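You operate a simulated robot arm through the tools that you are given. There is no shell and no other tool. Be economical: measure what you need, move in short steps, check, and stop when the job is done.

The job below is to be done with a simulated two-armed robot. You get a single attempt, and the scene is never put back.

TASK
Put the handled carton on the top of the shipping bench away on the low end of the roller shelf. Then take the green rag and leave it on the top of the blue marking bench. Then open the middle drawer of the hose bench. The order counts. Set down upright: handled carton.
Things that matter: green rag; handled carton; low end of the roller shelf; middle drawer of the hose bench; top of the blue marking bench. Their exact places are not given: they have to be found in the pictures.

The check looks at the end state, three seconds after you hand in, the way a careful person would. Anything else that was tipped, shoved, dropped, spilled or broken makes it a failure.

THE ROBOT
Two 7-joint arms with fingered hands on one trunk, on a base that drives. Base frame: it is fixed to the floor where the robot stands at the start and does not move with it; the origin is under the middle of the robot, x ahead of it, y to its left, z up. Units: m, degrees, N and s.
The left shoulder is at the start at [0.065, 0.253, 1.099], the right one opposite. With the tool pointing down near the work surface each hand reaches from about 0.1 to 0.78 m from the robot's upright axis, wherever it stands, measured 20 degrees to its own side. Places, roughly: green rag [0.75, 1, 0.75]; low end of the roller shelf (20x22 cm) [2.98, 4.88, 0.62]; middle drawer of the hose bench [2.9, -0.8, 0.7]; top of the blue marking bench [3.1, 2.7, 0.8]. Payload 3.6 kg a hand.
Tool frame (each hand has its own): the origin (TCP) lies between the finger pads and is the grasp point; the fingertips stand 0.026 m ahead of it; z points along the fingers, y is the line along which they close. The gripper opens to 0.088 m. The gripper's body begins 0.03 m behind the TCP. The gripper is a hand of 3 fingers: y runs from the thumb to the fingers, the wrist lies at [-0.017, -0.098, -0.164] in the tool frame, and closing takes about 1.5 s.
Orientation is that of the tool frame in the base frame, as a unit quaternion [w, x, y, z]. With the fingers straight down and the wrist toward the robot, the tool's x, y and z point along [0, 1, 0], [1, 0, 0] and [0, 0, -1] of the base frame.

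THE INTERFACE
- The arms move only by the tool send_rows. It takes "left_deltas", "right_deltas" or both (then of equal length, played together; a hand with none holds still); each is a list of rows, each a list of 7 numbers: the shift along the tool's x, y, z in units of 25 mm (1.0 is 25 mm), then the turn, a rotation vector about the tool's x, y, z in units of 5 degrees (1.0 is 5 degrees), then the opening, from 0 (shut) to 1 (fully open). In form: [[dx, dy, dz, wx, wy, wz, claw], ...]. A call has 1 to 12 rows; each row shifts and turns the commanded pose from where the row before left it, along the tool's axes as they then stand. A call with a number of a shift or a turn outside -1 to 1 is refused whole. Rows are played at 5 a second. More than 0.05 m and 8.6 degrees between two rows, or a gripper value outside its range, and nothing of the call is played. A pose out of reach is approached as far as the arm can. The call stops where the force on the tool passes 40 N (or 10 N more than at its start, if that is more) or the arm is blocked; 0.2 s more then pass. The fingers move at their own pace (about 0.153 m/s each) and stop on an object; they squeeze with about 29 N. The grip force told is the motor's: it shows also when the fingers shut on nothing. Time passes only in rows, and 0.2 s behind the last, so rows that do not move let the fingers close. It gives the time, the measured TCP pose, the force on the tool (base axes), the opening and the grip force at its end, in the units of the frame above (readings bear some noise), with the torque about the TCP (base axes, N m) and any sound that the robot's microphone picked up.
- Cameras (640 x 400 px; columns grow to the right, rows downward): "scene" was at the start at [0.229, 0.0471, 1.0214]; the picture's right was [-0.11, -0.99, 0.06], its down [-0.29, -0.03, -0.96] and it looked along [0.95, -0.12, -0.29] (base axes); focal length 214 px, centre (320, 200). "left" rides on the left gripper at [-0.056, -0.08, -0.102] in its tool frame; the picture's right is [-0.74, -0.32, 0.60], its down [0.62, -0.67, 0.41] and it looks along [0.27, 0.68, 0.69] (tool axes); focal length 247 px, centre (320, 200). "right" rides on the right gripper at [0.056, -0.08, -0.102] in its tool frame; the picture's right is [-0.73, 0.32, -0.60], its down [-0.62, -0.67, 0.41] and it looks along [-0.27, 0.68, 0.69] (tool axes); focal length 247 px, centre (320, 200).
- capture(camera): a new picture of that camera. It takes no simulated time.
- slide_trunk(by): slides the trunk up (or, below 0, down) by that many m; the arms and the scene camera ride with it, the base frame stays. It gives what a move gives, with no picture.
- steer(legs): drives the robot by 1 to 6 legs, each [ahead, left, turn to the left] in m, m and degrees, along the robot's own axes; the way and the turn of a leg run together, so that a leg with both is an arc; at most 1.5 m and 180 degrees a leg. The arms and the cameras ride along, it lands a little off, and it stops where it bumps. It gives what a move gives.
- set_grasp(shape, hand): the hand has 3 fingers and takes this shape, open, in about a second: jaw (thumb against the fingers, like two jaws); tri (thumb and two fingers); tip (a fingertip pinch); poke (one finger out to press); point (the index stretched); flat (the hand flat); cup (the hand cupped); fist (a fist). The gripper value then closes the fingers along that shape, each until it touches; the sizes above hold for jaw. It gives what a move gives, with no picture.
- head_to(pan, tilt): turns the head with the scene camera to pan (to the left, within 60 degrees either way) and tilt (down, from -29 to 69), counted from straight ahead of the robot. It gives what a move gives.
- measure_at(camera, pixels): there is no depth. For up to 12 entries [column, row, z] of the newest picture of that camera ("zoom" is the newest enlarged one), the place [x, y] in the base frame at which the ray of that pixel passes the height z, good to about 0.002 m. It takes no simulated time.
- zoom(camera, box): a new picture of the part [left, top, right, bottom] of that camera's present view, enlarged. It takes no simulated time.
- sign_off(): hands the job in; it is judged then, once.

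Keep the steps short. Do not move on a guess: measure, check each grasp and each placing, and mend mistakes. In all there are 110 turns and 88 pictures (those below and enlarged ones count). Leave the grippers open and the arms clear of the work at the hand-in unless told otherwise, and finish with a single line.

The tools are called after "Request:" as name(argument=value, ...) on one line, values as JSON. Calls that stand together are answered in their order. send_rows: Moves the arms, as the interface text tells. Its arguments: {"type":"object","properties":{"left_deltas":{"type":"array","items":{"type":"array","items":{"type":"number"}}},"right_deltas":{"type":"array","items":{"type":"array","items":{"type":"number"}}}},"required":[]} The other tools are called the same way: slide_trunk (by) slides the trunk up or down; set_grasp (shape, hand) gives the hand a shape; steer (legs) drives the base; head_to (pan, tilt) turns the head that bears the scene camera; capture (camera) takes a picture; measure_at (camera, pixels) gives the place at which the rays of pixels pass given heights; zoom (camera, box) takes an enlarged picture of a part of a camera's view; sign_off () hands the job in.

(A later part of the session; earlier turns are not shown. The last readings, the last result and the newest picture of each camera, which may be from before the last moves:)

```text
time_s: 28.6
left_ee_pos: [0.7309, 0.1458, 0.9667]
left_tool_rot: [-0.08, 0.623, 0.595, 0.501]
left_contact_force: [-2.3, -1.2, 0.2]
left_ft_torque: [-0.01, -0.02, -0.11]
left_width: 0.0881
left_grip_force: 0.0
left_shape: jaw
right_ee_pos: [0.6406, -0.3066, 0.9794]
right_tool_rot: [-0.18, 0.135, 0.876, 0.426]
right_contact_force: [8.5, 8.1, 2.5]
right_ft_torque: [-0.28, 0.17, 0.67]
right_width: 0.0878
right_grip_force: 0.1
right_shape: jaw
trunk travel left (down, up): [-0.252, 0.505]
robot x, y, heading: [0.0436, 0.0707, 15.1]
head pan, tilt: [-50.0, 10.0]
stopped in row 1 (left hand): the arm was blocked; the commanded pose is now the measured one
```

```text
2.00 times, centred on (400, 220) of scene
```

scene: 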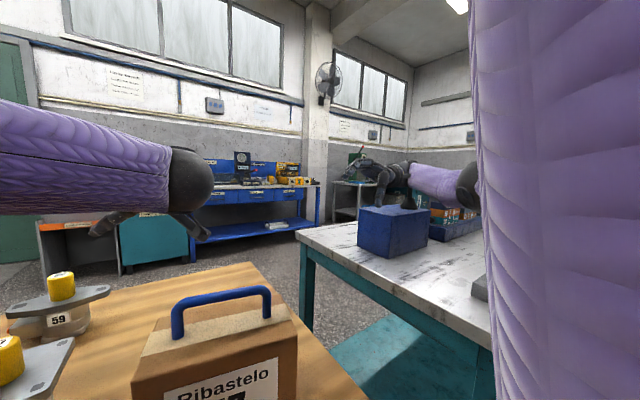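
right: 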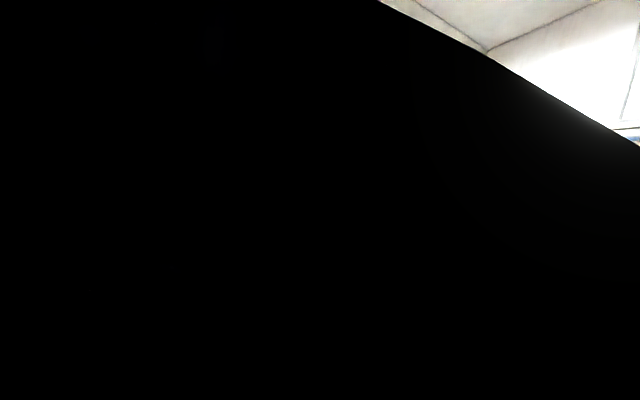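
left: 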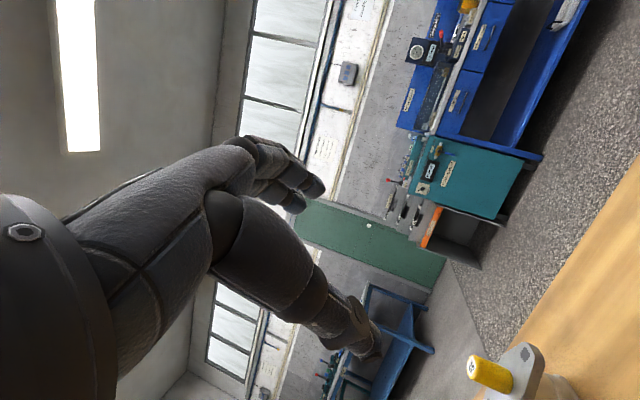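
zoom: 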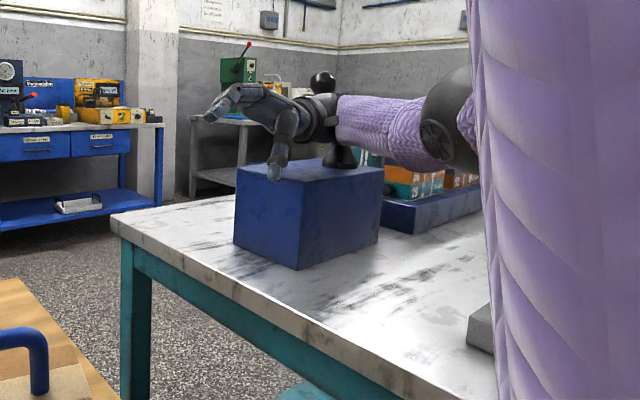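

The right hand's camera is dark: it is right at the black knob. I command the right hand up and to the left (tool +y ≈ base [.39,.60,.70]) while the left pulls in.

Request:
send_rows(left_deltas=[[0, 0, 0, 0, 0, 0, 1], [0, 0, 0, 0, 0, 0, 1], [0, 0, 0, 0, 0, 0, 1], [0, 0, 0, 0, 0, 0, 1]], right_deltas=[[0, 1, 0, 0, 0, 0, 1], [0, 1, 0, 0, 0, 0, 1], [0, 1, 0, 0, 0, 0, 1], [0, 1, 0, 0, 0, 0, 1]])

Request:
capture(camera="scene")

```text
time_s: 29.6
left_ee_pos: [0.7107, 0.0727, 0.9815]
left_tool_rot: [-0.053, 0.646, 0.568, 0.508]
left_contact_force: [-0.4, 0.5, -0.2]
left_ft_torque: [0.03, 0.0, 0.03]
left_width: 0.0884
left_grip_force: 0.0
left_shape: jaw
right_ee_pos: [0.6645, -0.278, 1.0501]
right_tool_rot: [-0.173, 0.134, 0.879, 0.424]
right_contact_force: [-0.5, 0.7, 0.6]
right_ft_torque: [0.03, -0.04, -0.04]
right_width: 0.0881
right_grip_force: 0.1
right_shape: jaw
trunk travel left (down, up): [-0.252, 0.505]
robot x, y, heading: [0.0416, 0.0625, 14.5]
head pan, tilt: [-50.0, 10.0]
```

```text
55 pictures are left
```

scene: 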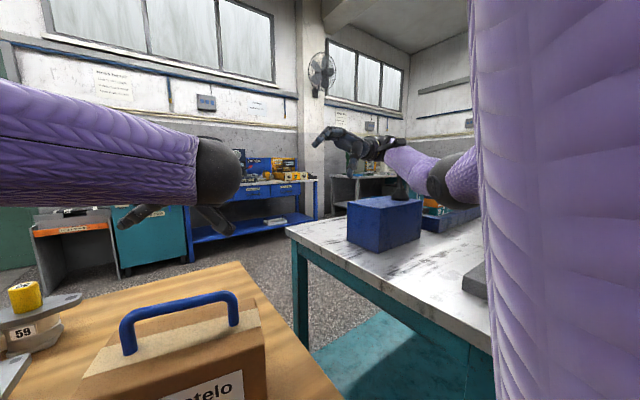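

That played fully with no block. The arms now answer. I continue: right further up and left; left back toward the body and up.

Request:
send_rows(left_deltas=[[0.8, -0.6, -0.7, 0, 0, 0, 1], [0.8, -0.6, -0.7, 0, 0, 0, 1], [0.8, -0.6, -0.7, 0, 0, 0, 1], [0.8, -0.6, -0.7, 0, 0, 0, 1]], right_deltas=[[0.4, 0.8, 0, 0, 0, 0, 1], [0.4, 0.8, 0, 0, 0, 0, 1], [0.4, 0.8, 0, 0, 0, 0, 1], [0.4, 0.8, 0, 0, 0, 0, 1]])

Request:
capture(camera="scene")

```text
time_s: 30.6
left_ee_pos: [0.6084, 0.1065, 1.0368]
left_tool_rot: [-0.054, 0.646, 0.568, 0.507]
left_contact_force: [0.3, 0.5, -0.1]
left_ft_torque: [-0.01, 0.0, -0.02]
left_width: 0.0878
left_grip_force: 0.0
left_shape: jaw
right_ee_pos: [0.6613, -0.2251, 1.1212]
right_tool_rot: [-0.178, 0.134, 0.878, 0.424]
right_contact_force: [-0.5, 0.4, 0.3]
right_ft_torque: [-0.05, -0.01, 0.0]
right_width: 0.088
right_grip_force: 0.1
right_shape: jaw
trunk travel left (down, up): [-0.252, 0.505]
robot x, y, heading: [0.0433, 0.0614, 14.1]
head pan, tilt: [-50.0, 10.0]
```

```text
54 pictures are left
```

scene: 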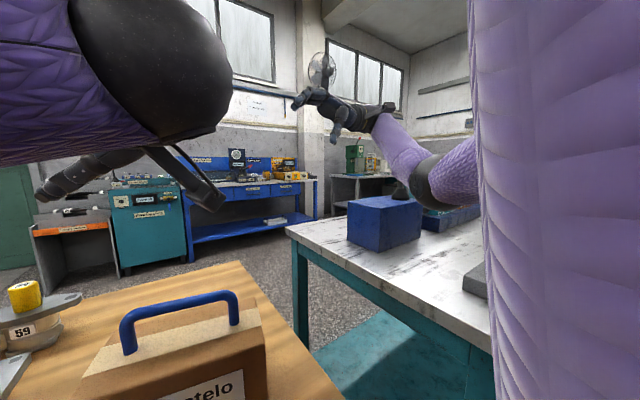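

Both arms now obey. The right forearm is still near the knob, so I raise the trunk 0.15 m and then check the right side.

Request:
slide_trunk(by=0.15)

Request:
head_to(pan=-60, tilt=35)

Request:
capture(camera="scene")

```text
time_s: 32.3
left_ee_pos: [0.6104, 0.1036, 1.1881]
left_tool_rot: [-0.055, 0.646, 0.567, 0.507]
left_contact_force: [1.1, 0.0, -0.1]
left_ft_torque: [0.02, 0.02, -0.02]
left_width: 0.0879
left_grip_force: 0.0
left_shape: jaw
right_ee_pos: [0.662, -0.2225, 1.2693]
right_tool_rot: [-0.178, 0.132, 0.878, 0.423]
right_contact_force: [0.5, 0.3, -0.7]
right_ft_torque: [-0.01, -0.04, 0.02]
right_width: 0.0879
right_grip_force: 0.1
right_shape: jaw
trunk travel left (down, up): [-0.402, 0.355]
robot x, y, heading: [0.0453, 0.0655, 14.4]
head pan, tilt: [-50.0, 10.0]
```

```text
time_s: 33.2
left_ee_pos: [0.61, 0.1049, 1.1894]
left_tool_rot: [-0.054, 0.645, 0.568, 0.508]
left_contact_force: [-0.1, -0.2, -0.3]
left_ft_torque: [-0.01, 0.0, -0.01]
left_width: 0.0883
left_grip_force: 0.1
left_shape: jaw
right_ee_pos: [0.6615, -0.2215, 1.2705]
right_tool_rot: [-0.179, 0.132, 0.878, 0.424]
right_contact_force: [-0.3, 0.3, 0.8]
right_ft_torque: [0.0, 0.0, 0.01]
right_width: 0.088
right_grip_force: 0.0
right_shape: jaw
trunk travel left (down, up): [-0.402, 0.355]
robot x, y, heading: [0.0414, 0.0631, 14.2]
head pan, tilt: [-60.0, 35.0]
```

```text
53 pictures are left
```

scene: 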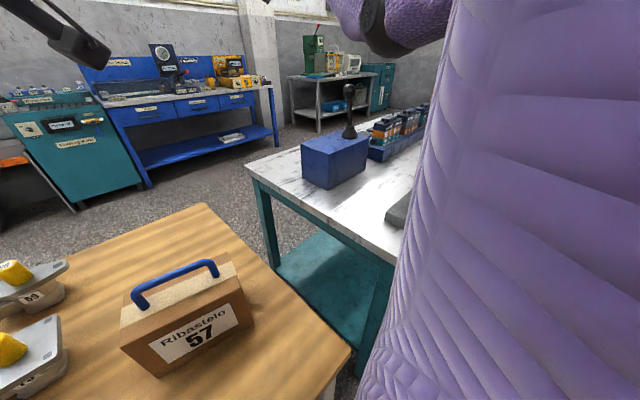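

All free now, knob box untouched. Next I turn the left hand to point down, aligned across the handle, in place (62° total), with position high at z≈1.19.

Request:
send_rows(left_deltas=[[0, 0, 0, 0.532, -0.875, 0.114, 1], [0, 0, 0, 0.532, -0.875, 0.114, 1], [0, 0, 0, 0.532, -0.875, 0.114, 1], [0, 0, 0, 0.532, -0.875, 0.114, 1], [0, 0, 0, 0.532, -0.875, 0.114, 1], [0, 0, 0, 0.532, -0.875, 0.114, 1], [0, 0, 0, 0.532, -0.875, 0.114, 1], [0, 0, 0, 0.532, -0.875, 0.114, 1], [0, 0, 0, 0.532, -0.875, 0.114, 1], [0, 0, 0, 0.532, -0.875, 0.114, 1], [0, 0, 0, 0.532, -0.875, 0.114, 1], [0, 0, 0, 0.532, -0.875, 0.114, 1]])

Request:
head_to(pan=-15, tilt=40)

Request:
capture(camera="scene")

```text
time_s: 35.8
left_ee_pos: [0.6104, 0.104, 1.1882]
left_tool_rot: [0.002, 0.793, 0.609, -0.001]
left_contact_force: [1.2, 0.5, 0.0]
left_ft_torque: [0.0, -0.01, 0.0]
left_width: 0.0879
left_grip_force: 0.0
left_shape: jaw
right_ee_pos: [0.6609, -0.2219, 1.2702]
right_tool_rot: [-0.178, 0.133, 0.878, 0.424]
right_contact_force: [-0.2, 0.6, 0.4]
right_ft_torque: [-0.02, -0.01, -0.01]
right_width: 0.088
right_grip_force: 0.0
right_shape: jaw
trunk travel left (down, up): [-0.402, 0.355]
robot x, y, heading: [0.0484, 0.0615, 14.3]
head pan, tilt: [-60.0, 35.0]
```

```text
time_s: 36.9
left_ee_pos: [0.6111, 0.1057, 1.1886]
left_tool_rot: [0.001, 0.794, 0.608, 0.001]
left_contact_force: [-1.1, -0.3, 0.0]
left_ft_torque: [-0.01, 0.0, 0.0]
left_width: 0.0881
left_grip_force: 0.0
left_shape: jaw
right_ee_pos: [0.6622, -0.2217, 1.2693]
right_tool_rot: [-0.178, 0.132, 0.878, 0.425]
right_contact_force: [0.0, 0.0, 0.3]
right_ft_torque: [-0.02, 0.02, 0.0]
right_width: 0.088
right_grip_force: 0.0
right_shape: jaw
trunk travel left (down, up): [-0.402, 0.355]
robot x, y, heading: [0.0447, 0.0624, 14.3]
head pan, tilt: [-15.0, 40.0]
```

```text
52 pictures are left
```

scene: 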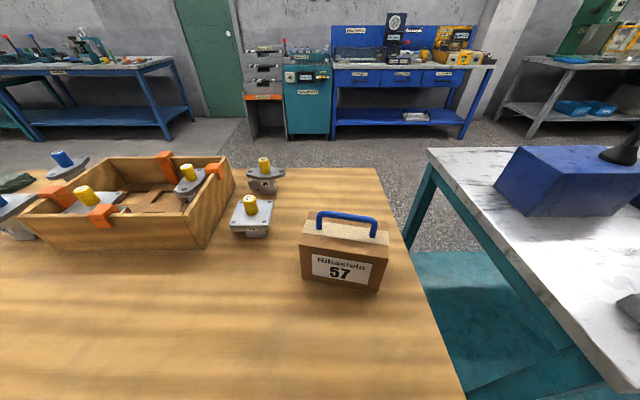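

Orientation is exact. The green rag shows at (15,182). I re-measure the carton handle here: bar ends (318,214) and (376,222) and the base corners.

Request:
measure_at(camera="scene", pixels=[[318, 218, 0.868], [376, 226, 0.868], [347, 217, 0.872], [301, 279, 0.722], [378, 291, 0.722], [15, 182, 0.74]])

Request:
zoom(camera="scene", box=[285, 195, 405, 305])

```text
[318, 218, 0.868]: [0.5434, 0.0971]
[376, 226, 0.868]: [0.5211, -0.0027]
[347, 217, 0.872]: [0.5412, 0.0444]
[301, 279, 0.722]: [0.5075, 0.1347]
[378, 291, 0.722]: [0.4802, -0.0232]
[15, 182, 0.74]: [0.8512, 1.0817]
```

```text
3.64 times, centred on (345, 250) of scene
```

zoom: 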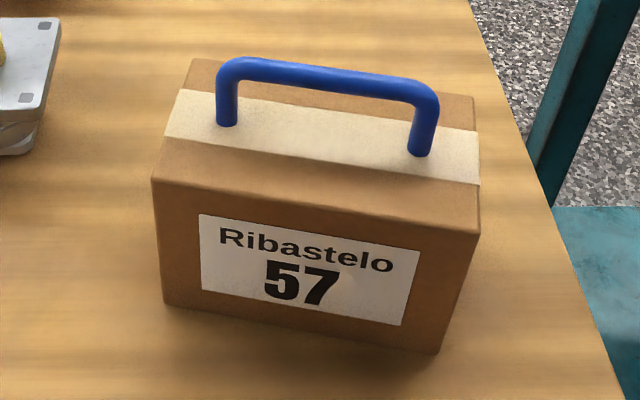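

Handle centre (0.540,0.0455), bar z≈0.87. I bring the left hand above it at z≈0.95.

Request:
send_rows(left_deltas=[[-0.6, -0.42, 0.95, 0, 0, 0, 1], [-0.6, -0.42, 0.95, 0, 0, 0, 1], [-0.6, -0.42, 0.95, 0, 0, 0, 1], [-0.6, -0.42, 0.95, 0, 0, 0, 1], [-0.6, -0.43, 0.95, 0, 0, 0, 1], [0, 0, 0.95, 0, 0, 0, 1], [0, 0, 0.95, 0, 0, 0, 1], [0, 0, 0.95, 0, 0, 0, 1], [0, 0, 0.95, 0, 0, 0, 1], [0, 0, 0.95, 0, 0, 0, 1]])

Request:
zoom(camera="scene", box=[240, 100, 440, 320])

Request:
capture(camera="left")

```text
time_s: 39.1
left_ee_pos: [0.5824, 0.0735, 1.0182]
left_tool_rot: [0.022, 0.781, 0.62, 0.067]
left_contact_force: [0.1, 0.7, 0.1]
left_ft_torque: [0.05, 0.01, -0.03]
left_width: 0.0881
left_grip_force: 0.1
left_shape: jaw
right_ee_pos: [0.663, -0.2213, 1.2689]
right_tool_rot: [-0.179, 0.133, 0.878, 0.423]
right_contact_force: [0.4, -0.8, -0.3]
right_ft_torque: [0.02, -0.01, 0.01]
right_width: 0.0882
right_grip_force: 0.0
right_shape: jaw
trunk travel left (down, up): [-0.402, 0.355]
robot x, y, heading: [0.0412, 0.0645, 14.4]
head pan, tilt: [-15.0, 40.0]
stopped in row 10 (left hand): the arm was blocked; the commanded pose is now the measured one
```

```text
1.82 times, centred on (340, 210) of scene
```

zoom: 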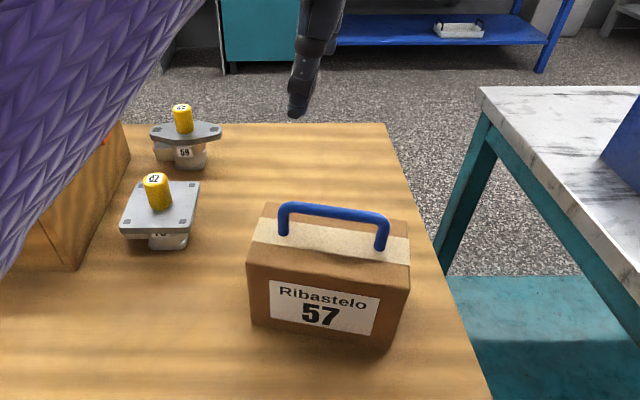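

```text
49 pictures are left
```

left: 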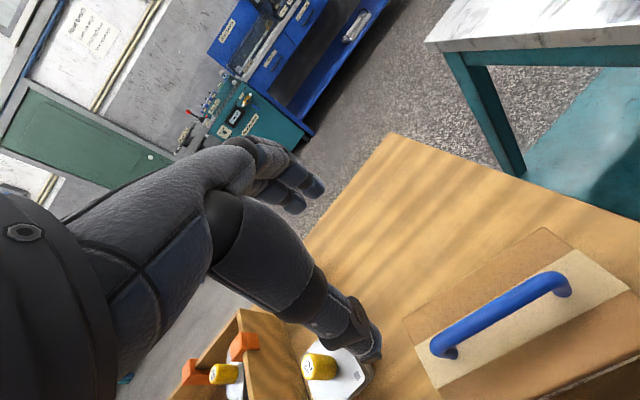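

The left arm is blocked at z=1.018; the elbow is close to the body/head. I lift back 0.1 m, then back the base off a little so the arm works farther out.

Request:
send_rows(left_deltas=[[0, 0.3, -0.9, 0, 0, 0, 1], [0, 0.3, -0.9, 0, 0, 0, 1], [0, 0.3, -0.9, 0, 0, 0, 1], [0, 0.3, -0.9, 0, 0, 0, 1]])

Request:
steer(legs=[[-0.12, 0, 0]])

```text
time_s: 40.1
left_ee_pos: [0.5979, 0.0584, 1.1105]
left_tool_rot: [0.024, 0.783, 0.618, 0.066]
left_contact_force: [-0.4, 0.7, 0.2]
left_ft_torque: [0.02, 0.02, 0.01]
left_width: 0.0881
left_grip_force: 0.1
left_shape: jaw
right_ee_pos: [0.6618, -0.2212, 1.271]
right_tool_rot: [-0.178, 0.134, 0.878, 0.423]
right_contact_force: [-1.0, 0.7, 0.7]
right_ft_torque: [0.0, -0.01, -0.01]
right_width: 0.0883
right_grip_force: 0.0
right_shape: jaw
trunk travel left (down, up): [-0.402, 0.355]
robot x, y, heading: [0.0455, 0.0678, 14.0]
head pan, tilt: [-15.0, 40.0]
```

```text
time_s: 41.3
left_ee_pos: [0.5016, 0.0414, 1.1117]
left_tool_rot: [0.025, 0.782, 0.62, 0.067]
left_contact_force: [-0.3, -1.2, -0.4]
left_ft_torque: [0.01, 0.01, -0.03]
left_width: 0.0882
left_grip_force: 0.1
left_shape: jaw
right_ee_pos: [0.5682, -0.228, 1.2704]
right_tool_rot: [-0.185, 0.122, 0.879, 0.421]
right_contact_force: [0.6, 1.1, 0.6]
right_ft_torque: [0.0, 0.0, -0.06]
right_width: 0.088
right_grip_force: 0.0
right_shape: jaw
trunk travel left (down, up): [-0.402, 0.355]
robot x, y, heading: [-0.0524, 0.043, 14.4]
head pan, tilt: [-15.0, 40.0]
stopped in leg 1: the robot was blocked; the commanded pose is now the measured one
```

It backed 0.10 m before being blocked again, so something stands close behind. I look at the right side once more.

Request:
head_to(pan=-60, tilt=15)

Request:
capture(camera="scene")

```text
time_s: 42.4
left_ee_pos: [0.5029, 0.0422, 1.1098]
left_tool_rot: [0.025, 0.782, 0.62, 0.065]
left_contact_force: [0.3, -0.4, -0.1]
left_ft_torque: [-0.01, 0.0, 0.0]
left_width: 0.0883
left_grip_force: 0.1
left_shape: jaw
right_ee_pos: [0.5675, -0.2277, 1.2698]
right_tool_rot: [-0.185, 0.123, 0.879, 0.421]
right_contact_force: [-0.8, -0.6, 0.0]
right_ft_torque: [0.01, -0.01, 0.0]
right_width: 0.0879
right_grip_force: 0.2
right_shape: jaw
trunk travel left (down, up): [-0.402, 0.355]
robot x, y, heading: [-0.0524, 0.0437, 14.9]
head pan, tilt: [-60.0, 15.0]
```

```text
48 pictures are left
```

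scene: 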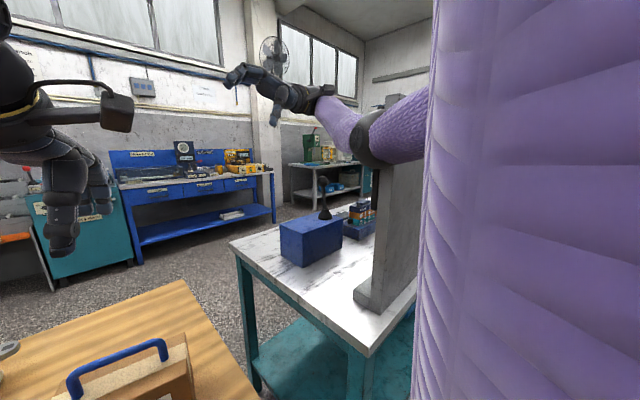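

The right upper arm lies right along the grey panel's left edge (top ≈1.26 m). That is the culprit. I raise the trunk 0.2 m so the right arm clears it, then look.

Request:
slide_trunk(by=0.22)

Request:
capture(camera="scene")

```text
time_s: 44.8
left_ee_pos: [0.5023, 0.0362, 1.3303]
left_tool_rot: [0.023, 0.782, 0.62, 0.068]
left_contact_force: [0.0, 0.6, 0.1]
left_ft_torque: [0.02, -0.02, 0.02]
left_width: 0.088
left_grip_force: 0.0
left_shape: jaw
right_ee_pos: [0.5688, -0.235, 1.4891]
right_tool_rot: [-0.184, 0.124, 0.878, 0.423]
right_contact_force: [0.5, -1.1, 0.0]
right_ft_torque: [-0.01, 0.03, 0.02]
right_width: 0.088
right_grip_force: 0.1
right_shape: jaw
trunk travel left (down, up): [-0.622, 0.135]
robot x, y, heading: [-0.0507, 0.0406, 14.3]
head pan, tilt: [-60.0, 15.0]
```

```text
47 pictures are left
```

scene: 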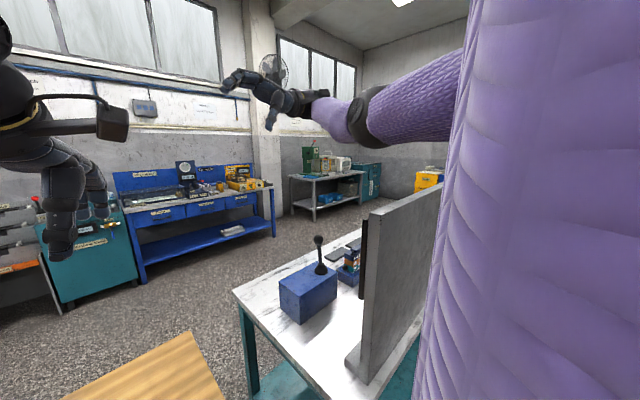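

Now the arms are above the panel, which still stands. I drive left 0.2 m and turn back to heading ≈0, away from the panel.

Request:
steer(legs=[[0.03, 0.21, 0], [0, 0, -14]])

Request:
head_to(pan=-50, tilt=30)

Request:
capture(camera="scene")

```text
time_s: 47.3
left_ee_pos: [0.4598, 0.1236, 1.3296]
left_tool_rot: [0.03, 0.851, 0.521, 0.063]
left_contact_force: [0.0, 0.1, 0.8]
left_ft_torque: [0.0, 0.02, 0.02]
left_width: 0.0881
left_grip_force: 0.1
left_shape: jaw
right_ee_pos: [0.4566, -0.156, 1.4897]
right_tool_rot: [-0.132, 0.228, 0.857, 0.442]
right_contact_force: [-0.1, 0.5, -0.4]
right_ft_torque: [0.0, 0.01, 0.02]
right_width: 0.0881
right_grip_force: 0.0
right_shape: jaw
trunk travel left (down, up): [-0.622, 0.135]
robot x, y, heading: [-0.0777, 0.2591, 0.5]
head pan, tilt: [-60.0, 15.0]
```

```text
time_s: 48.1
left_ee_pos: [0.4591, 0.1241, 1.3308]
left_tool_rot: [0.031, 0.851, 0.521, 0.064]
left_contact_force: [0.0, 0.7, -0.2]
left_ft_torque: [0.0, 0.01, -0.01]
left_width: 0.0881
left_grip_force: 0.0
left_shape: jaw
right_ee_pos: [0.4581, -0.1554, 1.4892]
right_tool_rot: [-0.132, 0.229, 0.857, 0.442]
right_contact_force: [0.5, -0.2, 0.2]
right_ft_torque: [0.0, 0.01, 0.01]
right_width: 0.0882
right_grip_force: 0.0
right_shape: jaw
trunk travel left (down, up): [-0.622, 0.135]
robot x, y, heading: [-0.0764, 0.2587, 0.3]
head pan, tilt: [-50.0, 30.0]
```

```text
46 pictures are left
```

scene: 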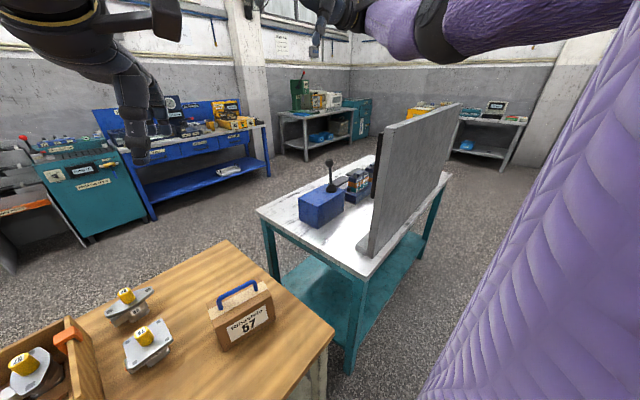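

The whole scene is intact and clear. The carton now lies at the right hand's best azimuth. I move the left hand away to its side and start turning the right hand down, aligned to the handle (90° in all, 15 rows).

Request:
send_rows(left_deltas=[[0.89, -0.456, 0, 0, 0, 0, 1], [0.89, -0.456, 0, 0, 0, 0, 1], [0.89, -0.456, 0, 0, 0, 0, 1], [0.89, -0.456, 0, 0, 0, 0, 1], [0.89, -0.456, 0, 0, 0, 0, 1], [0.89, -0.456, 0, 0, 0, 0, 1], [0.89, -0.456, 0, 0, 0, 0, 1], [0.89, -0.456, 0, 0, 0, 0, 1], [0.89, -0.456, 0, 0, 0, 0, 1], [0.89, -0.456, 0, 0, 0, 0, 1], [0, 0, 0, 0, 0, 0, 1], [0, 0, 0, 0, 0, 0, 1]], right_deltas=[[0, 0, 0, 0.279, -0.732, 0.917, 1], [0, 0, 0, 0.279, -0.732, 0.917, 1], [0, 0, 0, 0.279, -0.732, 0.917, 1], [0, 0, 0, 0.279, -0.732, 0.917, 1], [0, 0, 0, 0.279, -0.732, 0.917, 1], [0, 0, 0, 0.279, -0.732, 0.917, 1], [0, 0, 0, 0.279, -0.732, 0.917, 1], [0, 0, 0, 0.279, -0.732, 0.917, 1], [0, 0, 0, 0.279, -0.732, 0.917, 1], [0, 0, 0, 0.279, -0.732, 0.917, 1], [0, 0, 0, 0.279, -0.732, 0.917, 1], [0, 0, 0, 0.279, -0.732, 0.917, 1]])

```text
time_s: 50.7
left_ee_pos: [0.457, 0.3755, 1.3332]
left_tool_rot: [0.031, 0.851, 0.521, 0.064]
left_contact_force: [-0.4, -0.4, -0.5]
left_ft_torque: [0.04, 0.01, -0.01]
left_width: 0.0878
left_grip_force: 0.1
left_shape: jaw
right_ee_pos: [0.4583, -0.1546, 1.4888]
right_tool_rot: [-0.029, 0.71, 0.697, 0.098]
right_contact_force: [1.2, -0.1, -0.2]
right_ft_torque: [0.02, -0.01, 0.02]
right_width: 0.0878
right_grip_force: 0.0
right_shape: jaw
trunk travel left (down, up): [-0.622, 0.135]
robot x, y, heading: [-0.0795, 0.2585, 0.6]
head pan, tilt: [-50.0, 30.0]
```

Both worked exactly. Now finish the right hand's turn and carry it over the carton (x .541, y .0455), coming down to z≈1.29.

Request:
send_rows(right_deltas=[[0, 0, 0, 0.279, -0.732, 0.917, 1], [0, 0, 0, 0.279, -0.732, 0.917, 1], [0, 0, 0, 0.279, -0.732, 0.917, 1], [0.954, 0.127, 0.9, 0, 0, 0, 1], [0.954, 0.127, 0.9, 0, 0, 0, 1], [0.954, 0.127, 0.9, 0, 0, 0, 1], [0.954, 0.127, 0.9, 0, 0, 0, 1], [0.954, 0.127, 0.9, 0, 0, 0, 1], [0.954, 0.127, 0.9, 0, 0, 0, 1], [0.954, 0.127, 0.9, 0, 0, 0, 1], [0.954, 0.127, 0.9, 0, 0, 0, 1], [0.954, 0.127, 0.9, 0, 0, 0, 1]])

Request:
head_to(pan=-15, tilt=45)

Request:
capture(camera="scene")

```text
time_s: 53.3
left_ee_pos: [0.4566, 0.3751, 1.3323]
left_tool_rot: [0.032, 0.851, 0.52, 0.063]
left_contact_force: [-0.2, -0.4, 0.2]
left_ft_torque: [0.02, -0.02, 0.01]
left_width: 0.0881
left_grip_force: 0.1
left_shape: jaw
right_ee_pos: [0.5389, 0.046, 1.2878]
right_tool_rot: [0.001, 0.791, 0.611, 0.0]
right_contact_force: [-0.5, 0.2, 0.4]
right_ft_torque: [0.01, 0.0, 0.02]
right_width: 0.0878
right_grip_force: 0.0
right_shape: jaw
trunk travel left (down, up): [-0.622, 0.135]
robot x, y, heading: [-0.0807, 0.2608, 0.6]
head pan, tilt: [-50.0, 30.0]
```

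```text
time_s: 54.3
left_ee_pos: [0.456, 0.3749, 1.333]
left_tool_rot: [0.03, 0.851, 0.521, 0.063]
left_contact_force: [-0.1, 0.6, -0.7]
left_ft_torque: [0.0, 0.04, -0.03]
left_width: 0.0878
left_grip_force: 0.1
left_shape: jaw
right_ee_pos: [0.5395, 0.0452, 1.2881]
right_tool_rot: [0.0, 0.791, 0.611, 0.001]
right_contact_force: [-0.2, 0.2, 0.2]
right_ft_torque: [-0.02, 0.0, 0.03]
right_width: 0.0878
right_grip_force: 0.1
right_shape: jaw
trunk travel left (down, up): [-0.622, 0.135]
robot x, y, heading: [-0.0784, 0.2592, 0.7]
head pan, tilt: [-15.0, 45.0]
```

```text
45 pictures are left
```

scene: 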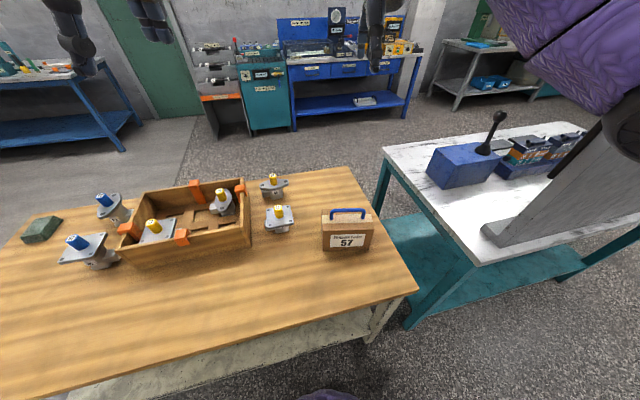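

Clear view; the rag is at (42,229), far left of the tote. I lower the trunk 0.33 m, which brings the right hand over the handle at z≈0.958.

Request:
measure_at(camera="scene", pixels=[[330, 216, 0.868], [366, 217, 0.868], [42, 229, 0.745], [60, 217, 0.745], [22, 242, 0.725], [45, 243, 0.725], [30, 220, 0.745]])

Request:
slide_trunk(by=-0.33)

Request:
capture(camera="scene")

Request:
capture(camera="right")

```text
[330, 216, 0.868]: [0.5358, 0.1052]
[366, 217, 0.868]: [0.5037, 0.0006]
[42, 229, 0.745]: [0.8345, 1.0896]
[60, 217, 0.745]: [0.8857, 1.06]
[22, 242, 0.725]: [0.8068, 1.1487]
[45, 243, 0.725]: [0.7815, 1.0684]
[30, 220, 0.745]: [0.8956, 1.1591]
```

```text
time_s: 57.5
left_ee_pos: [0.4576, 0.3733, 1.0044]
left_tool_rot: [0.031, 0.85, 0.521, 0.064]
left_contact_force: [0.0, 0.2, -0.1]
left_ft_torque: [0.0, 0.01, 0.03]
left_width: 0.088
left_grip_force: 0.1
left_shape: jaw
right_ee_pos: [0.5403, 0.0442, 0.9567]
right_tool_rot: [0.0, 0.792, 0.61, 0.002]
right_contact_force: [0.8, -0.7, 0.4]
right_ft_torque: [-0.03, 0.01, 0.0]
right_width: 0.088
right_grip_force: 0.1
right_shape: jaw
trunk travel left (down, up): [-0.292, 0.465]
robot x, y, heading: [-0.0764, 0.2593, 0.8]
head pan, tilt: [-15.0, 45.0]
```

```text
44 pictures are left
```

scene: 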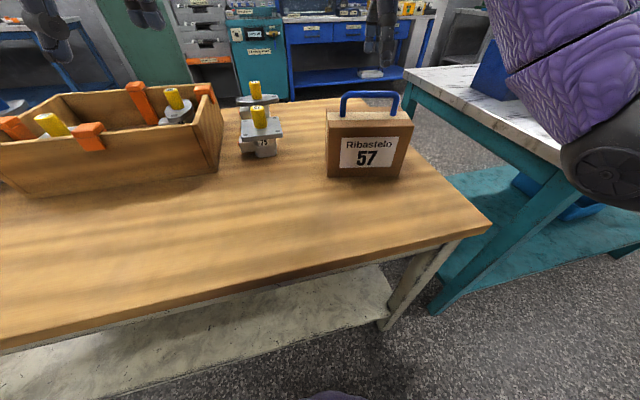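

```text
43 pictures are left
```

right: 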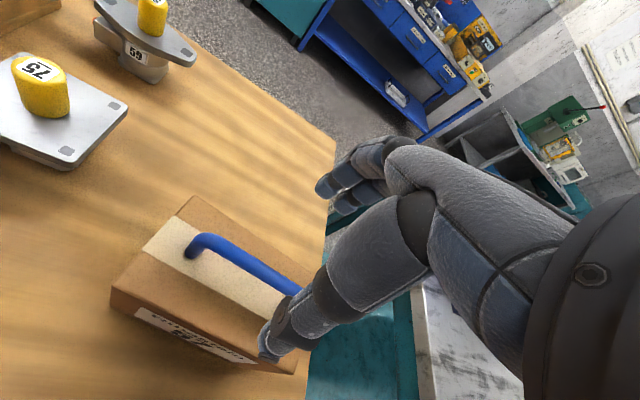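

I zoom on the handle from the lowered head to verify its place against the hand.

Request:
zoom(camera="scene", box=[310, 20, 430, 190])

Request:
measure_at(camera="right", pixels=[[189, 254, 0.833], [205, 240, 0.872], [290, 283, 0.872], [189, 254, 0.84], [110, 308, 0.722]])

```text
2.35 times, centred on (370, 105) of scene
```

zoom: 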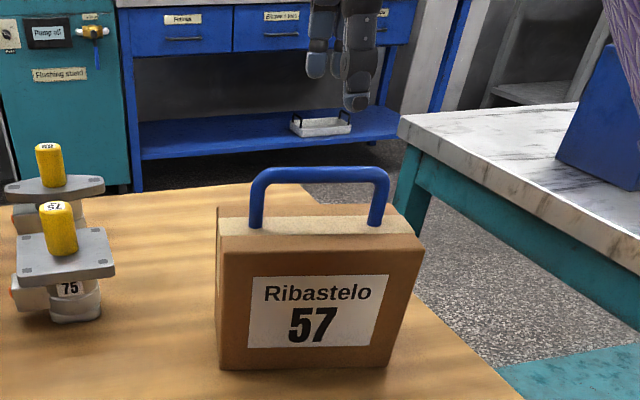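

```text
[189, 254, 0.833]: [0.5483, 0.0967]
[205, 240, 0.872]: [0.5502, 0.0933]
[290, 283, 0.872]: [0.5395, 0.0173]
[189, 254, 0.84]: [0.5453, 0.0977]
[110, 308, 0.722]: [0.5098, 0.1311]
```

Handle centre confirmed at (0.540,0.045). I lower the right hand straight to z≈0.872.

Request:
send_rows(right_deltas=[[0, 0, 0.85, 0, 0, 0, 1], [0, 0, 0.85, 0, 0, 0, 1], [0, 0, 0.85, 0, 0, 0, 1], [0, 0, 0.85, 0, 0, 0, 1]])

Request:
zoom(camera="scene", box=[310, 20, 430, 190])

Request:
capture(camera="right")

```text
time_s: 58.5
left_ee_pos: [0.4585, 0.3739, 1.0034]
left_tool_rot: [0.03, 0.851, 0.521, 0.063]
left_contact_force: [0.0, -0.4, 0.1]
left_ft_torque: [0.0, -0.03, -0.02]
left_width: 0.0879
left_grip_force: 0.1
left_shape: jaw
right_ee_pos: [0.5385, 0.0436, 0.8718]
right_tool_rot: [0.001, 0.792, 0.611, 0.001]
right_contact_force: [0.0, -0.1, -0.9]
right_ft_torque: [-0.01, 0.0, 0.0]
right_width: 0.0883
right_grip_force: 0.0
right_shape: jaw
trunk travel left (down, up): [-0.292, 0.465]
robot x, y, heading: [-0.08, 0.2601, 0.6]
head pan, tilt: [-15.0, 45.0]
```

```text
2.35 times, centred on (370, 105) of scene
```

zoom: 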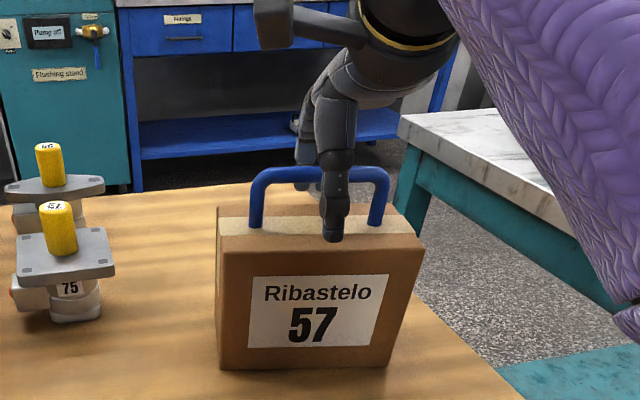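

```text
40 pictures are left
```

right: 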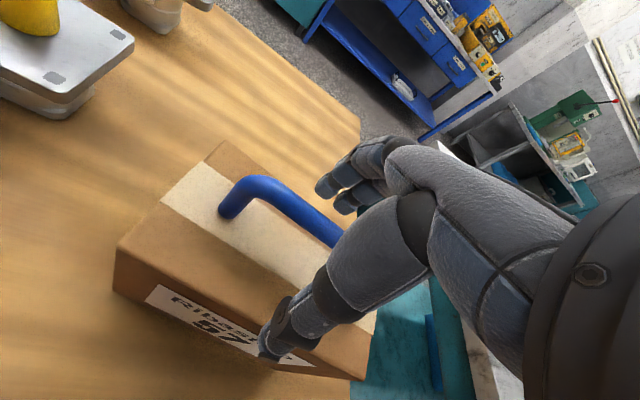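

Thumb on the near side, fingers on the far side of the bar, inside the handle. Now I close.

Request:
send_rows(right_deltas=[[0, 0, 0, 0, 0, 0, 0.5], [0, 0, 0, 0, 0, 0, 0], [0, 0, 0, 0, 0, 0, 0], [0, 0, 0, 0, 0, 0, 0], [0, 0, 0, 0, 0, 0, 0], [0, 0, 0, 0, 0, 0, 0], [0, 0, 0, 0, 0, 0, 0], [0, 0, 0, 0, 0, 0, 0]])

```text
time_s: 60.3
left_ee_pos: [0.4573, 0.374, 1.004]
left_tool_rot: [0.031, 0.851, 0.521, 0.063]
left_contact_force: [-0.4, 0.7, -0.2]
left_ft_torque: [-0.01, -0.01, -0.03]
left_width: 0.0877
left_grip_force: 0.2
left_shape: jaw
right_ee_pos: [0.538, 0.0438, 0.8723]
right_tool_rot: [0.001, 0.791, 0.612, 0.001]
right_contact_force: [-3.0, 1.1, 0.8]
right_ft_torque: [-0.01, 0.0, 0.03]
right_width: 0.0
right_grip_force: 29.2
right_shape: jaw
trunk travel left (down, up): [-0.292, 0.465]
robot x, y, heading: [-0.0772, 0.2613, 0.7]
head pan, tilt: [-15.0, 45.0]
```

Width reads 0.0, so the bar may not be between the pads. I look.

Request:
zoom(camera="scene", box=[310, 20, 430, 190])

Request:
zoom(camera="right", box=[180, 130, 480, 390])

```text
2.35 times, centred on (370, 105) of scene
```

zoom: 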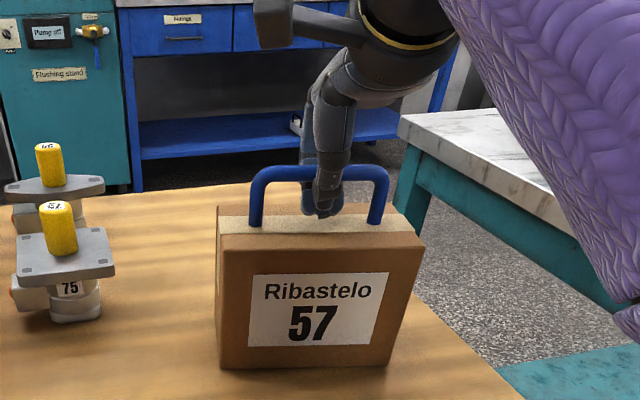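

```text
1.54 times, centred on (330, 260) of right
```

zoom: 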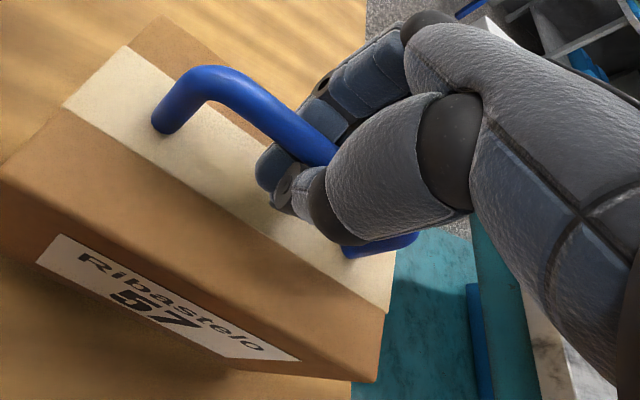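

Thumb and fingers meet beneath the bar, so the handle is enclosed in the hand. I lift 5 cm slowly and check the load and the look.

Request:
send_rows(right_deltas=[[0, 0, -0.4, 0, 0, 0, 0], [0, 0, -0.4, 0, 0, 0, 0], [0, 0, -0.4, 0, 0, 0, 0], [0, 0, -0.4, 0, 0, 0, 0], [0, 0, -0.4, 0, 0, 0, 0]])

Request:
zoom(camera="scene", box=[270, 0, 470, 200])

```text
time_s: 61.5
left_ee_pos: [0.4597, 0.3732, 1.0027]
left_tool_rot: [0.029, 0.851, 0.521, 0.063]
left_contact_force: [-0.1, -0.2, -0.3]
left_ft_torque: [-0.04, -0.02, -0.01]
left_width: 0.0878
left_grip_force: 0.0
left_shape: jaw
right_ee_pos: [0.5403, 0.0442, 0.9207]
right_tool_rot: [0.0, 0.792, 0.611, 0.0]
right_contact_force: [-0.4, 0.0, -13.1]
right_ft_torque: [0.02, 0.01, 0.0]
right_width: 0.0001
right_grip_force: 29.2
right_shape: jaw
trunk travel left (down, up): [-0.292, 0.465]
robot x, y, heading: [-0.0816, 0.2637, 0.4]
head pan, tilt: [-15.0, 45.0]
```

```text
2.00 times, centred on (370, 100) of scene
```

zoom: 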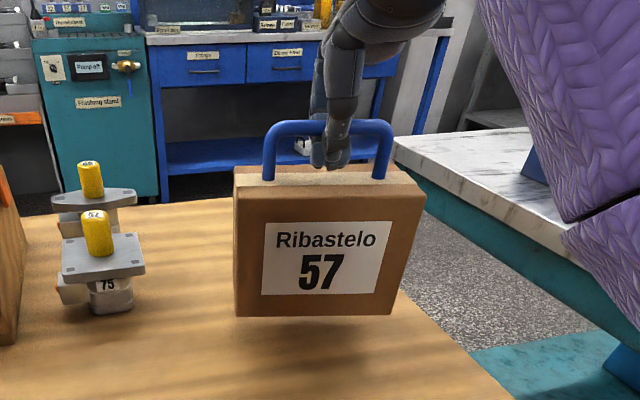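

The carton hangs level, 13 N. I raise the trunk 0.25 m for clearance, then back off 0.4 m from the bench.

Request:
slide_trunk(by=0.25)

Request:
steer(legs=[[-0.4, 0.1, 0]])

Request:
head_to(pan=45, tilt=15)

Request:
capture(camera="scene")

```text
time_s: 64.1
left_ee_pos: [0.4597, 0.3727, 1.2519]
left_tool_rot: [0.03, 0.851, 0.52, 0.063]
left_contact_force: [0.2, -0.1, -0.1]
left_ft_torque: [0.0, -0.01, 0.01]
left_width: 0.0879
left_grip_force: 0.1
left_shape: jaw
right_ee_pos: [0.5413, 0.0444, 1.1702]
right_tool_rot: [-0.002, 0.792, 0.61, -0.001]
right_contact_force: [-0.2, -0.3, -13.3]
right_ft_torque: [-0.01, 0.0, -0.03]
right_width: 0.0
right_grip_force: 29.1
right_shape: jaw
trunk travel left (down, up): [-0.542, 0.215]
robot x, y, heading: [-0.0814, 0.2608, 0.5]
head pan, tilt: [-15.0, 45.0]
```

```text
time_s: 66.7
left_ee_pos: [0.0511, 0.4707, 1.2536]
left_tool_rot: [0.031, 0.85, 0.522, 0.064]
left_contact_force: [-0.7, 0.4, 0.3]
left_ft_torque: [0.04, 0.03, 0.01]
left_width: 0.0879
left_grip_force: 0.2
left_shape: jaw
right_ee_pos: [0.1347, 0.1411, 1.1708]
right_tool_rot: [0.001, 0.791, 0.611, 0.0]
right_contact_force: [1.0, -0.3, -13.8]
right_ft_torque: [0.01, 0.01, 0.02]
right_width: 0.0003
right_grip_force: 28.4
right_shape: jaw
trunk travel left (down, up): [-0.542, 0.215]
robot x, y, heading: [-0.4862, 0.3556, 0.7]
head pan, tilt: [-15.0, 45.0]
```

```text
time_s: 68.0
left_ee_pos: [0.0535, 0.4709, 1.253]
left_tool_rot: [0.029, 0.85, 0.523, 0.063]
left_contact_force: [0.0, 0.8, 0.6]
left_ft_torque: [-0.01, 0.01, -0.01]
left_width: 0.0878
left_grip_force: 0.1
left_shape: jaw
right_ee_pos: [0.1355, 0.1422, 1.17]
right_tool_rot: [0.0, 0.791, 0.612, 0.0]
right_contact_force: [-0.7, 0.6, -14.0]
right_ft_torque: [-0.01, 0.02, 0.01]
right_width: 0.0
right_grip_force: 29.2
right_shape: jaw
trunk travel left (down, up): [-0.542, 0.215]
robot x, y, heading: [-0.4892, 0.3592, 0.9]
head pan, tilt: [45.0, 15.0]
```

```text
36 pictures are left
```

scene: 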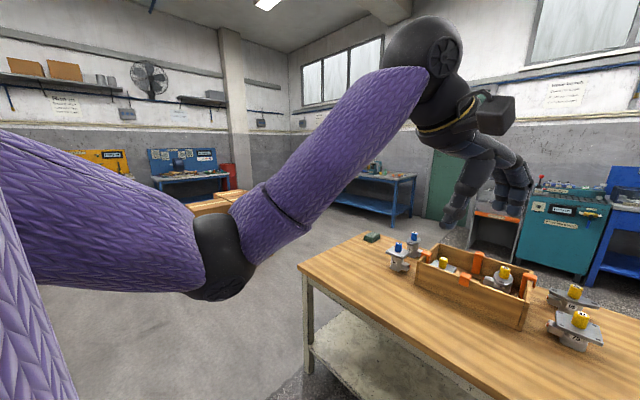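

The left arm hides part; floor to the left of the bench is open. I back another 0.2 m, turn left 70°, and look ahead.

Request:
steer(legs=[[-0.2, 0, 0], [0, 0, 70]])

Request:
head_to(pan=0, tilt=15)

Request:
capture(camera="scene")

```text
time_s: 72.7
left_ee_pos: [-0.6173, 0.8988, 1.2523]
left_tool_rot: [-0.012, 0.399, 0.914, 0.069]
left_contact_force: [0.3, 0.6, 0.5]
left_ft_torque: [-0.01, -0.01, -0.05]
left_width: 0.0881
left_grip_force: 0.0
left_shape: jaw
right_ee_pos: [-0.2782, 0.8616, 1.17]
right_tool_rot: [-0.001, 0.301, 0.954, 0.0]
right_contact_force: [-0.3, 0.9, -13.6]
right_ft_torque: [-0.06, 0.04, 0.01]
right_width: 0.0
right_grip_force: 28.9
right_shape: jaw
trunk travel left (down, up): [-0.542, 0.215]
robot x, y, heading: [-0.6977, 0.3559, 70.4]
head pan, tilt: [45.0, 15.0]
```

```text
time_s: 73.8
left_ee_pos: [-0.6174, 0.8979, 1.2528]
left_tool_rot: [-0.012, 0.4, 0.914, 0.068]
left_contact_force: [0.1, 0.4, -0.4]
left_ft_torque: [-0.02, -0.02, 0.01]
left_width: 0.0883
left_grip_force: 0.1
left_shape: jaw
right_ee_pos: [-0.2792, 0.862, 1.17]
right_tool_rot: [0.0, 0.301, 0.954, 0.0]
right_contact_force: [0.7, 0.6, -14.2]
right_ft_torque: [-0.01, 0.03, -0.03]
right_width: 0.0
right_grip_force: 29.2
right_shape: jaw
trunk travel left (down, up): [-0.542, 0.215]
robot x, y, heading: [-0.6978, 0.3506, 70.5]
head pan, tilt: [0.0, 15.0]
```

```text
35 pictures are left
```

scene: 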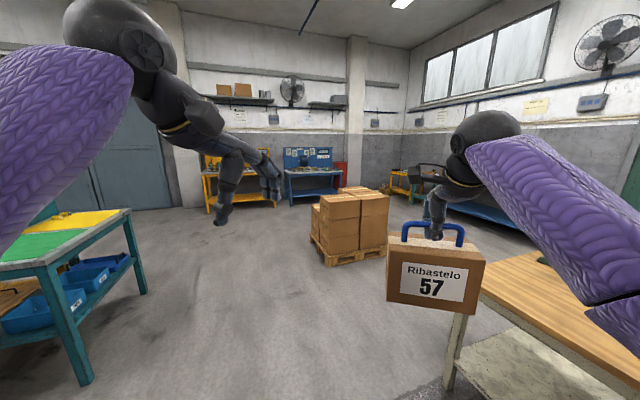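

I measure floor positions: pallet corners (328,265), (388,256), (312,240), the left table leg (85,383), the wooden bench's far-left corner, and the small orange stand at (405,195).

Request:
measure_at(camera="scene", pixels=[[328, 265, 0.0], [388, 256, 0.0], [312, 238, 0.0], [362, 187, 0.6], [85, 383, 0.0], [145, 292, 0.0], [448, 388, 0.0], [487, 268, 0.72], [395, 193, 0.0], [410, 205, 0.0], [455, 215, 0.0]])

Request:
zoom(camera="scene", box=[370, 150, 530, 250])

```text
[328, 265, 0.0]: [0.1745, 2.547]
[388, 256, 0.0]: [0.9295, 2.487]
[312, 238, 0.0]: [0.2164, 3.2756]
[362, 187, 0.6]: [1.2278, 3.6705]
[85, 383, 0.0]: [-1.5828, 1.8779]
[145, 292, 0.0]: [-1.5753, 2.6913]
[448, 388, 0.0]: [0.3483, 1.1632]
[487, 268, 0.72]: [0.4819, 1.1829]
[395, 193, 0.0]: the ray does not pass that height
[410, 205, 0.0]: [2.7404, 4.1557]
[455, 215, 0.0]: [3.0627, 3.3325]
```

```text
4.00 times, centred on (450, 200) of scene
```

zoom: 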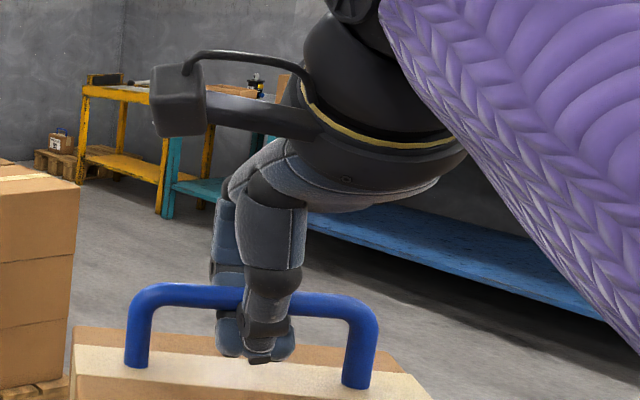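

Free corridor: between the bench's left end (y≈1.2) and the pallet (y≈2.5). I drive to about (−0.55,1.8), turn to face +x, go 1.4 m ahead, then look.

Request:
steer(legs=[[1.42, 0.345, 0], [0, 0, -70], [1.4, 0, 0]])

Request:
head_to(pan=40, tilt=15)

Request:
capture(camera="scene")

```text
time_s: 91.0
left_ee_pos: [1.432, 1.9346, 1.2527]
left_tool_rot: [0.032, 0.859, 0.507, 0.062]
left_contact_force: [-0.1, 0.2, -0.2]
left_ft_torque: [-0.04, -0.03, 0.0]
left_width: 0.0876
left_grip_force: 0.0
left_shape: jaw
right_ee_pos: [1.5038, 1.6031, 1.1699]
right_tool_rot: [-0.002, 0.802, 0.597, 0.0]
right_contact_force: [-0.9, -0.2, -14.7]
right_ft_torque: [0.01, 0.05, 0.01]
right_width: 0.0001
right_grip_force: 28.5
right_shape: jaw
trunk travel left (down, up): [-0.542, 0.215]
robot x, y, heading: [0.8895, 1.8419, -1.5]
head pan, tilt: [0.0, 15.0]
```

```text
time_s: 92.0
left_ee_pos: [1.432, 1.9342, 1.2531]
left_tool_rot: [0.032, 0.859, 0.506, 0.063]
left_contact_force: [-0.6, -0.4, 0.4]
left_ft_torque: [0.01, -0.01, -0.02]
left_width: 0.0879
left_grip_force: 0.0
left_shape: jaw
right_ee_pos: [1.5023, 1.6037, 1.1697]
right_tool_rot: [-0.001, 0.803, 0.596, 0.0]
right_contact_force: [-0.2, 0.5, -12.9]
right_ft_torque: [0.0, 0.0, 0.0]
right_width: 0.0001
right_grip_force: 28.9
right_shape: jaw
trunk travel left (down, up): [-0.542, 0.215]
robot x, y, heading: [0.8889, 1.8413, -1.3]
head pan, tilt: [40.0, 15.0]
```

```text
33 pictures are left
```

scene: 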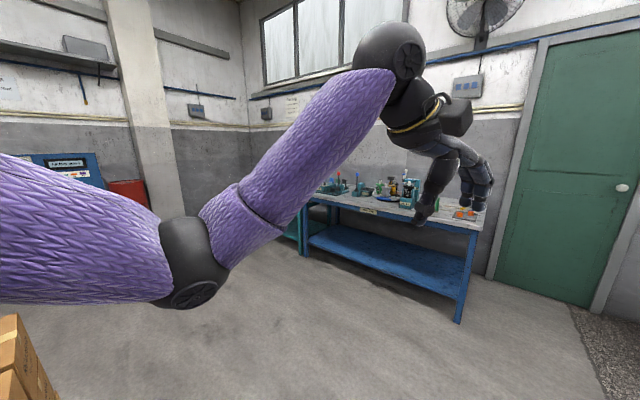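

The marking bench (blue, with tools on it) is ahead left. I measure its front legs and top.

Request:
measure_at(camera="scene", pixels=[[457, 322, 0.0], [303, 256, 0.0], [480, 232, 0.8], [300, 195, 0.8], [488, 205, 0.8], [465, 213, 0.8], [10, 395, 0.0], [370, 213, 0.8]])

Request:
zoom(camera="scene", box=[280, 140, 520, 290])

```text
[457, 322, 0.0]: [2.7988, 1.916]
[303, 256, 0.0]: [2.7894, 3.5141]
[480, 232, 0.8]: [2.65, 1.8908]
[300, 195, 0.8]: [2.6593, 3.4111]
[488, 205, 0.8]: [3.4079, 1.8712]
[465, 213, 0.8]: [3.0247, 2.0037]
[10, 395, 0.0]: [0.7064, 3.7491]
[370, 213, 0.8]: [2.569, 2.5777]
```

```text
2.67 times, centred on (400, 215) of scene
```

zoom: 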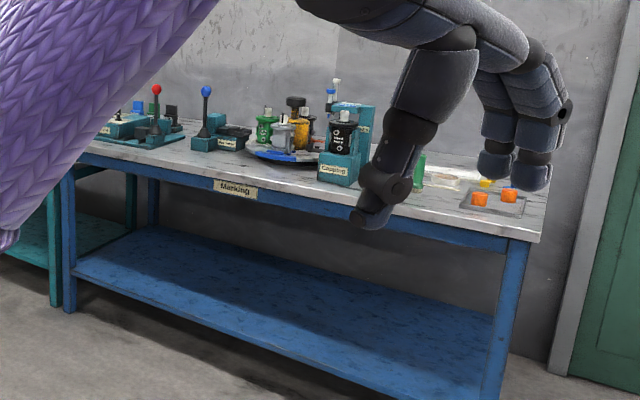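

Marking bench: x 2.65–3.4, y 1.9–3.5. I drive ahead 0.8 m and strafe left 2.3 m along x≈1.7, then look toward the roller shelf.

Request:
steer(legs=[[0.8, 0, 1.3], [0, 1.3, 0], [0, 1.1, 0]])

Request:
head_to(pan=10, tilt=25)

Request:
capture(camera="scene")

```text
time_s: 107.5
left_ee_pos: [2.2605, 4.2836, 1.2519]
left_tool_rot: [0.031, 0.86, 0.506, 0.062]
left_contact_force: [0.0, 0.5, 1.0]
left_ft_torque: [0.02, 0.0, -0.01]
left_width: 0.0881
left_grip_force: 0.1
left_shape: jaw
right_ee_pos: [2.3295, 3.9512, 1.1692]
right_tool_rot: [0.0, 0.803, 0.596, -0.001]
right_contact_force: [0.6, 0.2, -14.4]
right_ft_torque: [-0.04, 0.05, 0.02]
right_width: 0.0003
right_grip_force: 29.3
right_shape: jaw
trunk travel left (down, up): [-0.542, 0.215]
robot x, y, heading: [1.7176, 4.1917, -1.4]
head pan, tilt: [40.0, 15.0]
```

```text
time_s: 108.5
left_ee_pos: [2.2581, 4.2825, 1.2522]
left_tool_rot: [0.031, 0.86, 0.506, 0.063]
left_contact_force: [0.4, 0.3, -0.1]
left_ft_torque: [0.01, 0.0, -0.02]
left_width: 0.0881
left_grip_force: 0.0
left_shape: jaw
right_ee_pos: [2.329, 3.9507, 1.1687]
right_tool_rot: [-0.001, 0.803, 0.596, -0.001]
right_contact_force: [0.4, -0.4, -14.6]
right_ft_torque: [-0.01, 0.02, 0.0]
right_width: 0.0
right_grip_force: 29.1
right_shape: jaw
trunk travel left (down, up): [-0.542, 0.215]
robot x, y, heading: [1.7151, 4.1877, -1.4]
head pan, tilt: [10.0, 25.0]
```

```text
31 pictures are left
```

scene: 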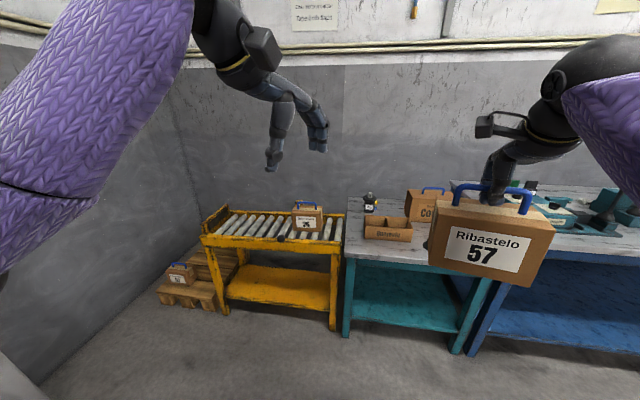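

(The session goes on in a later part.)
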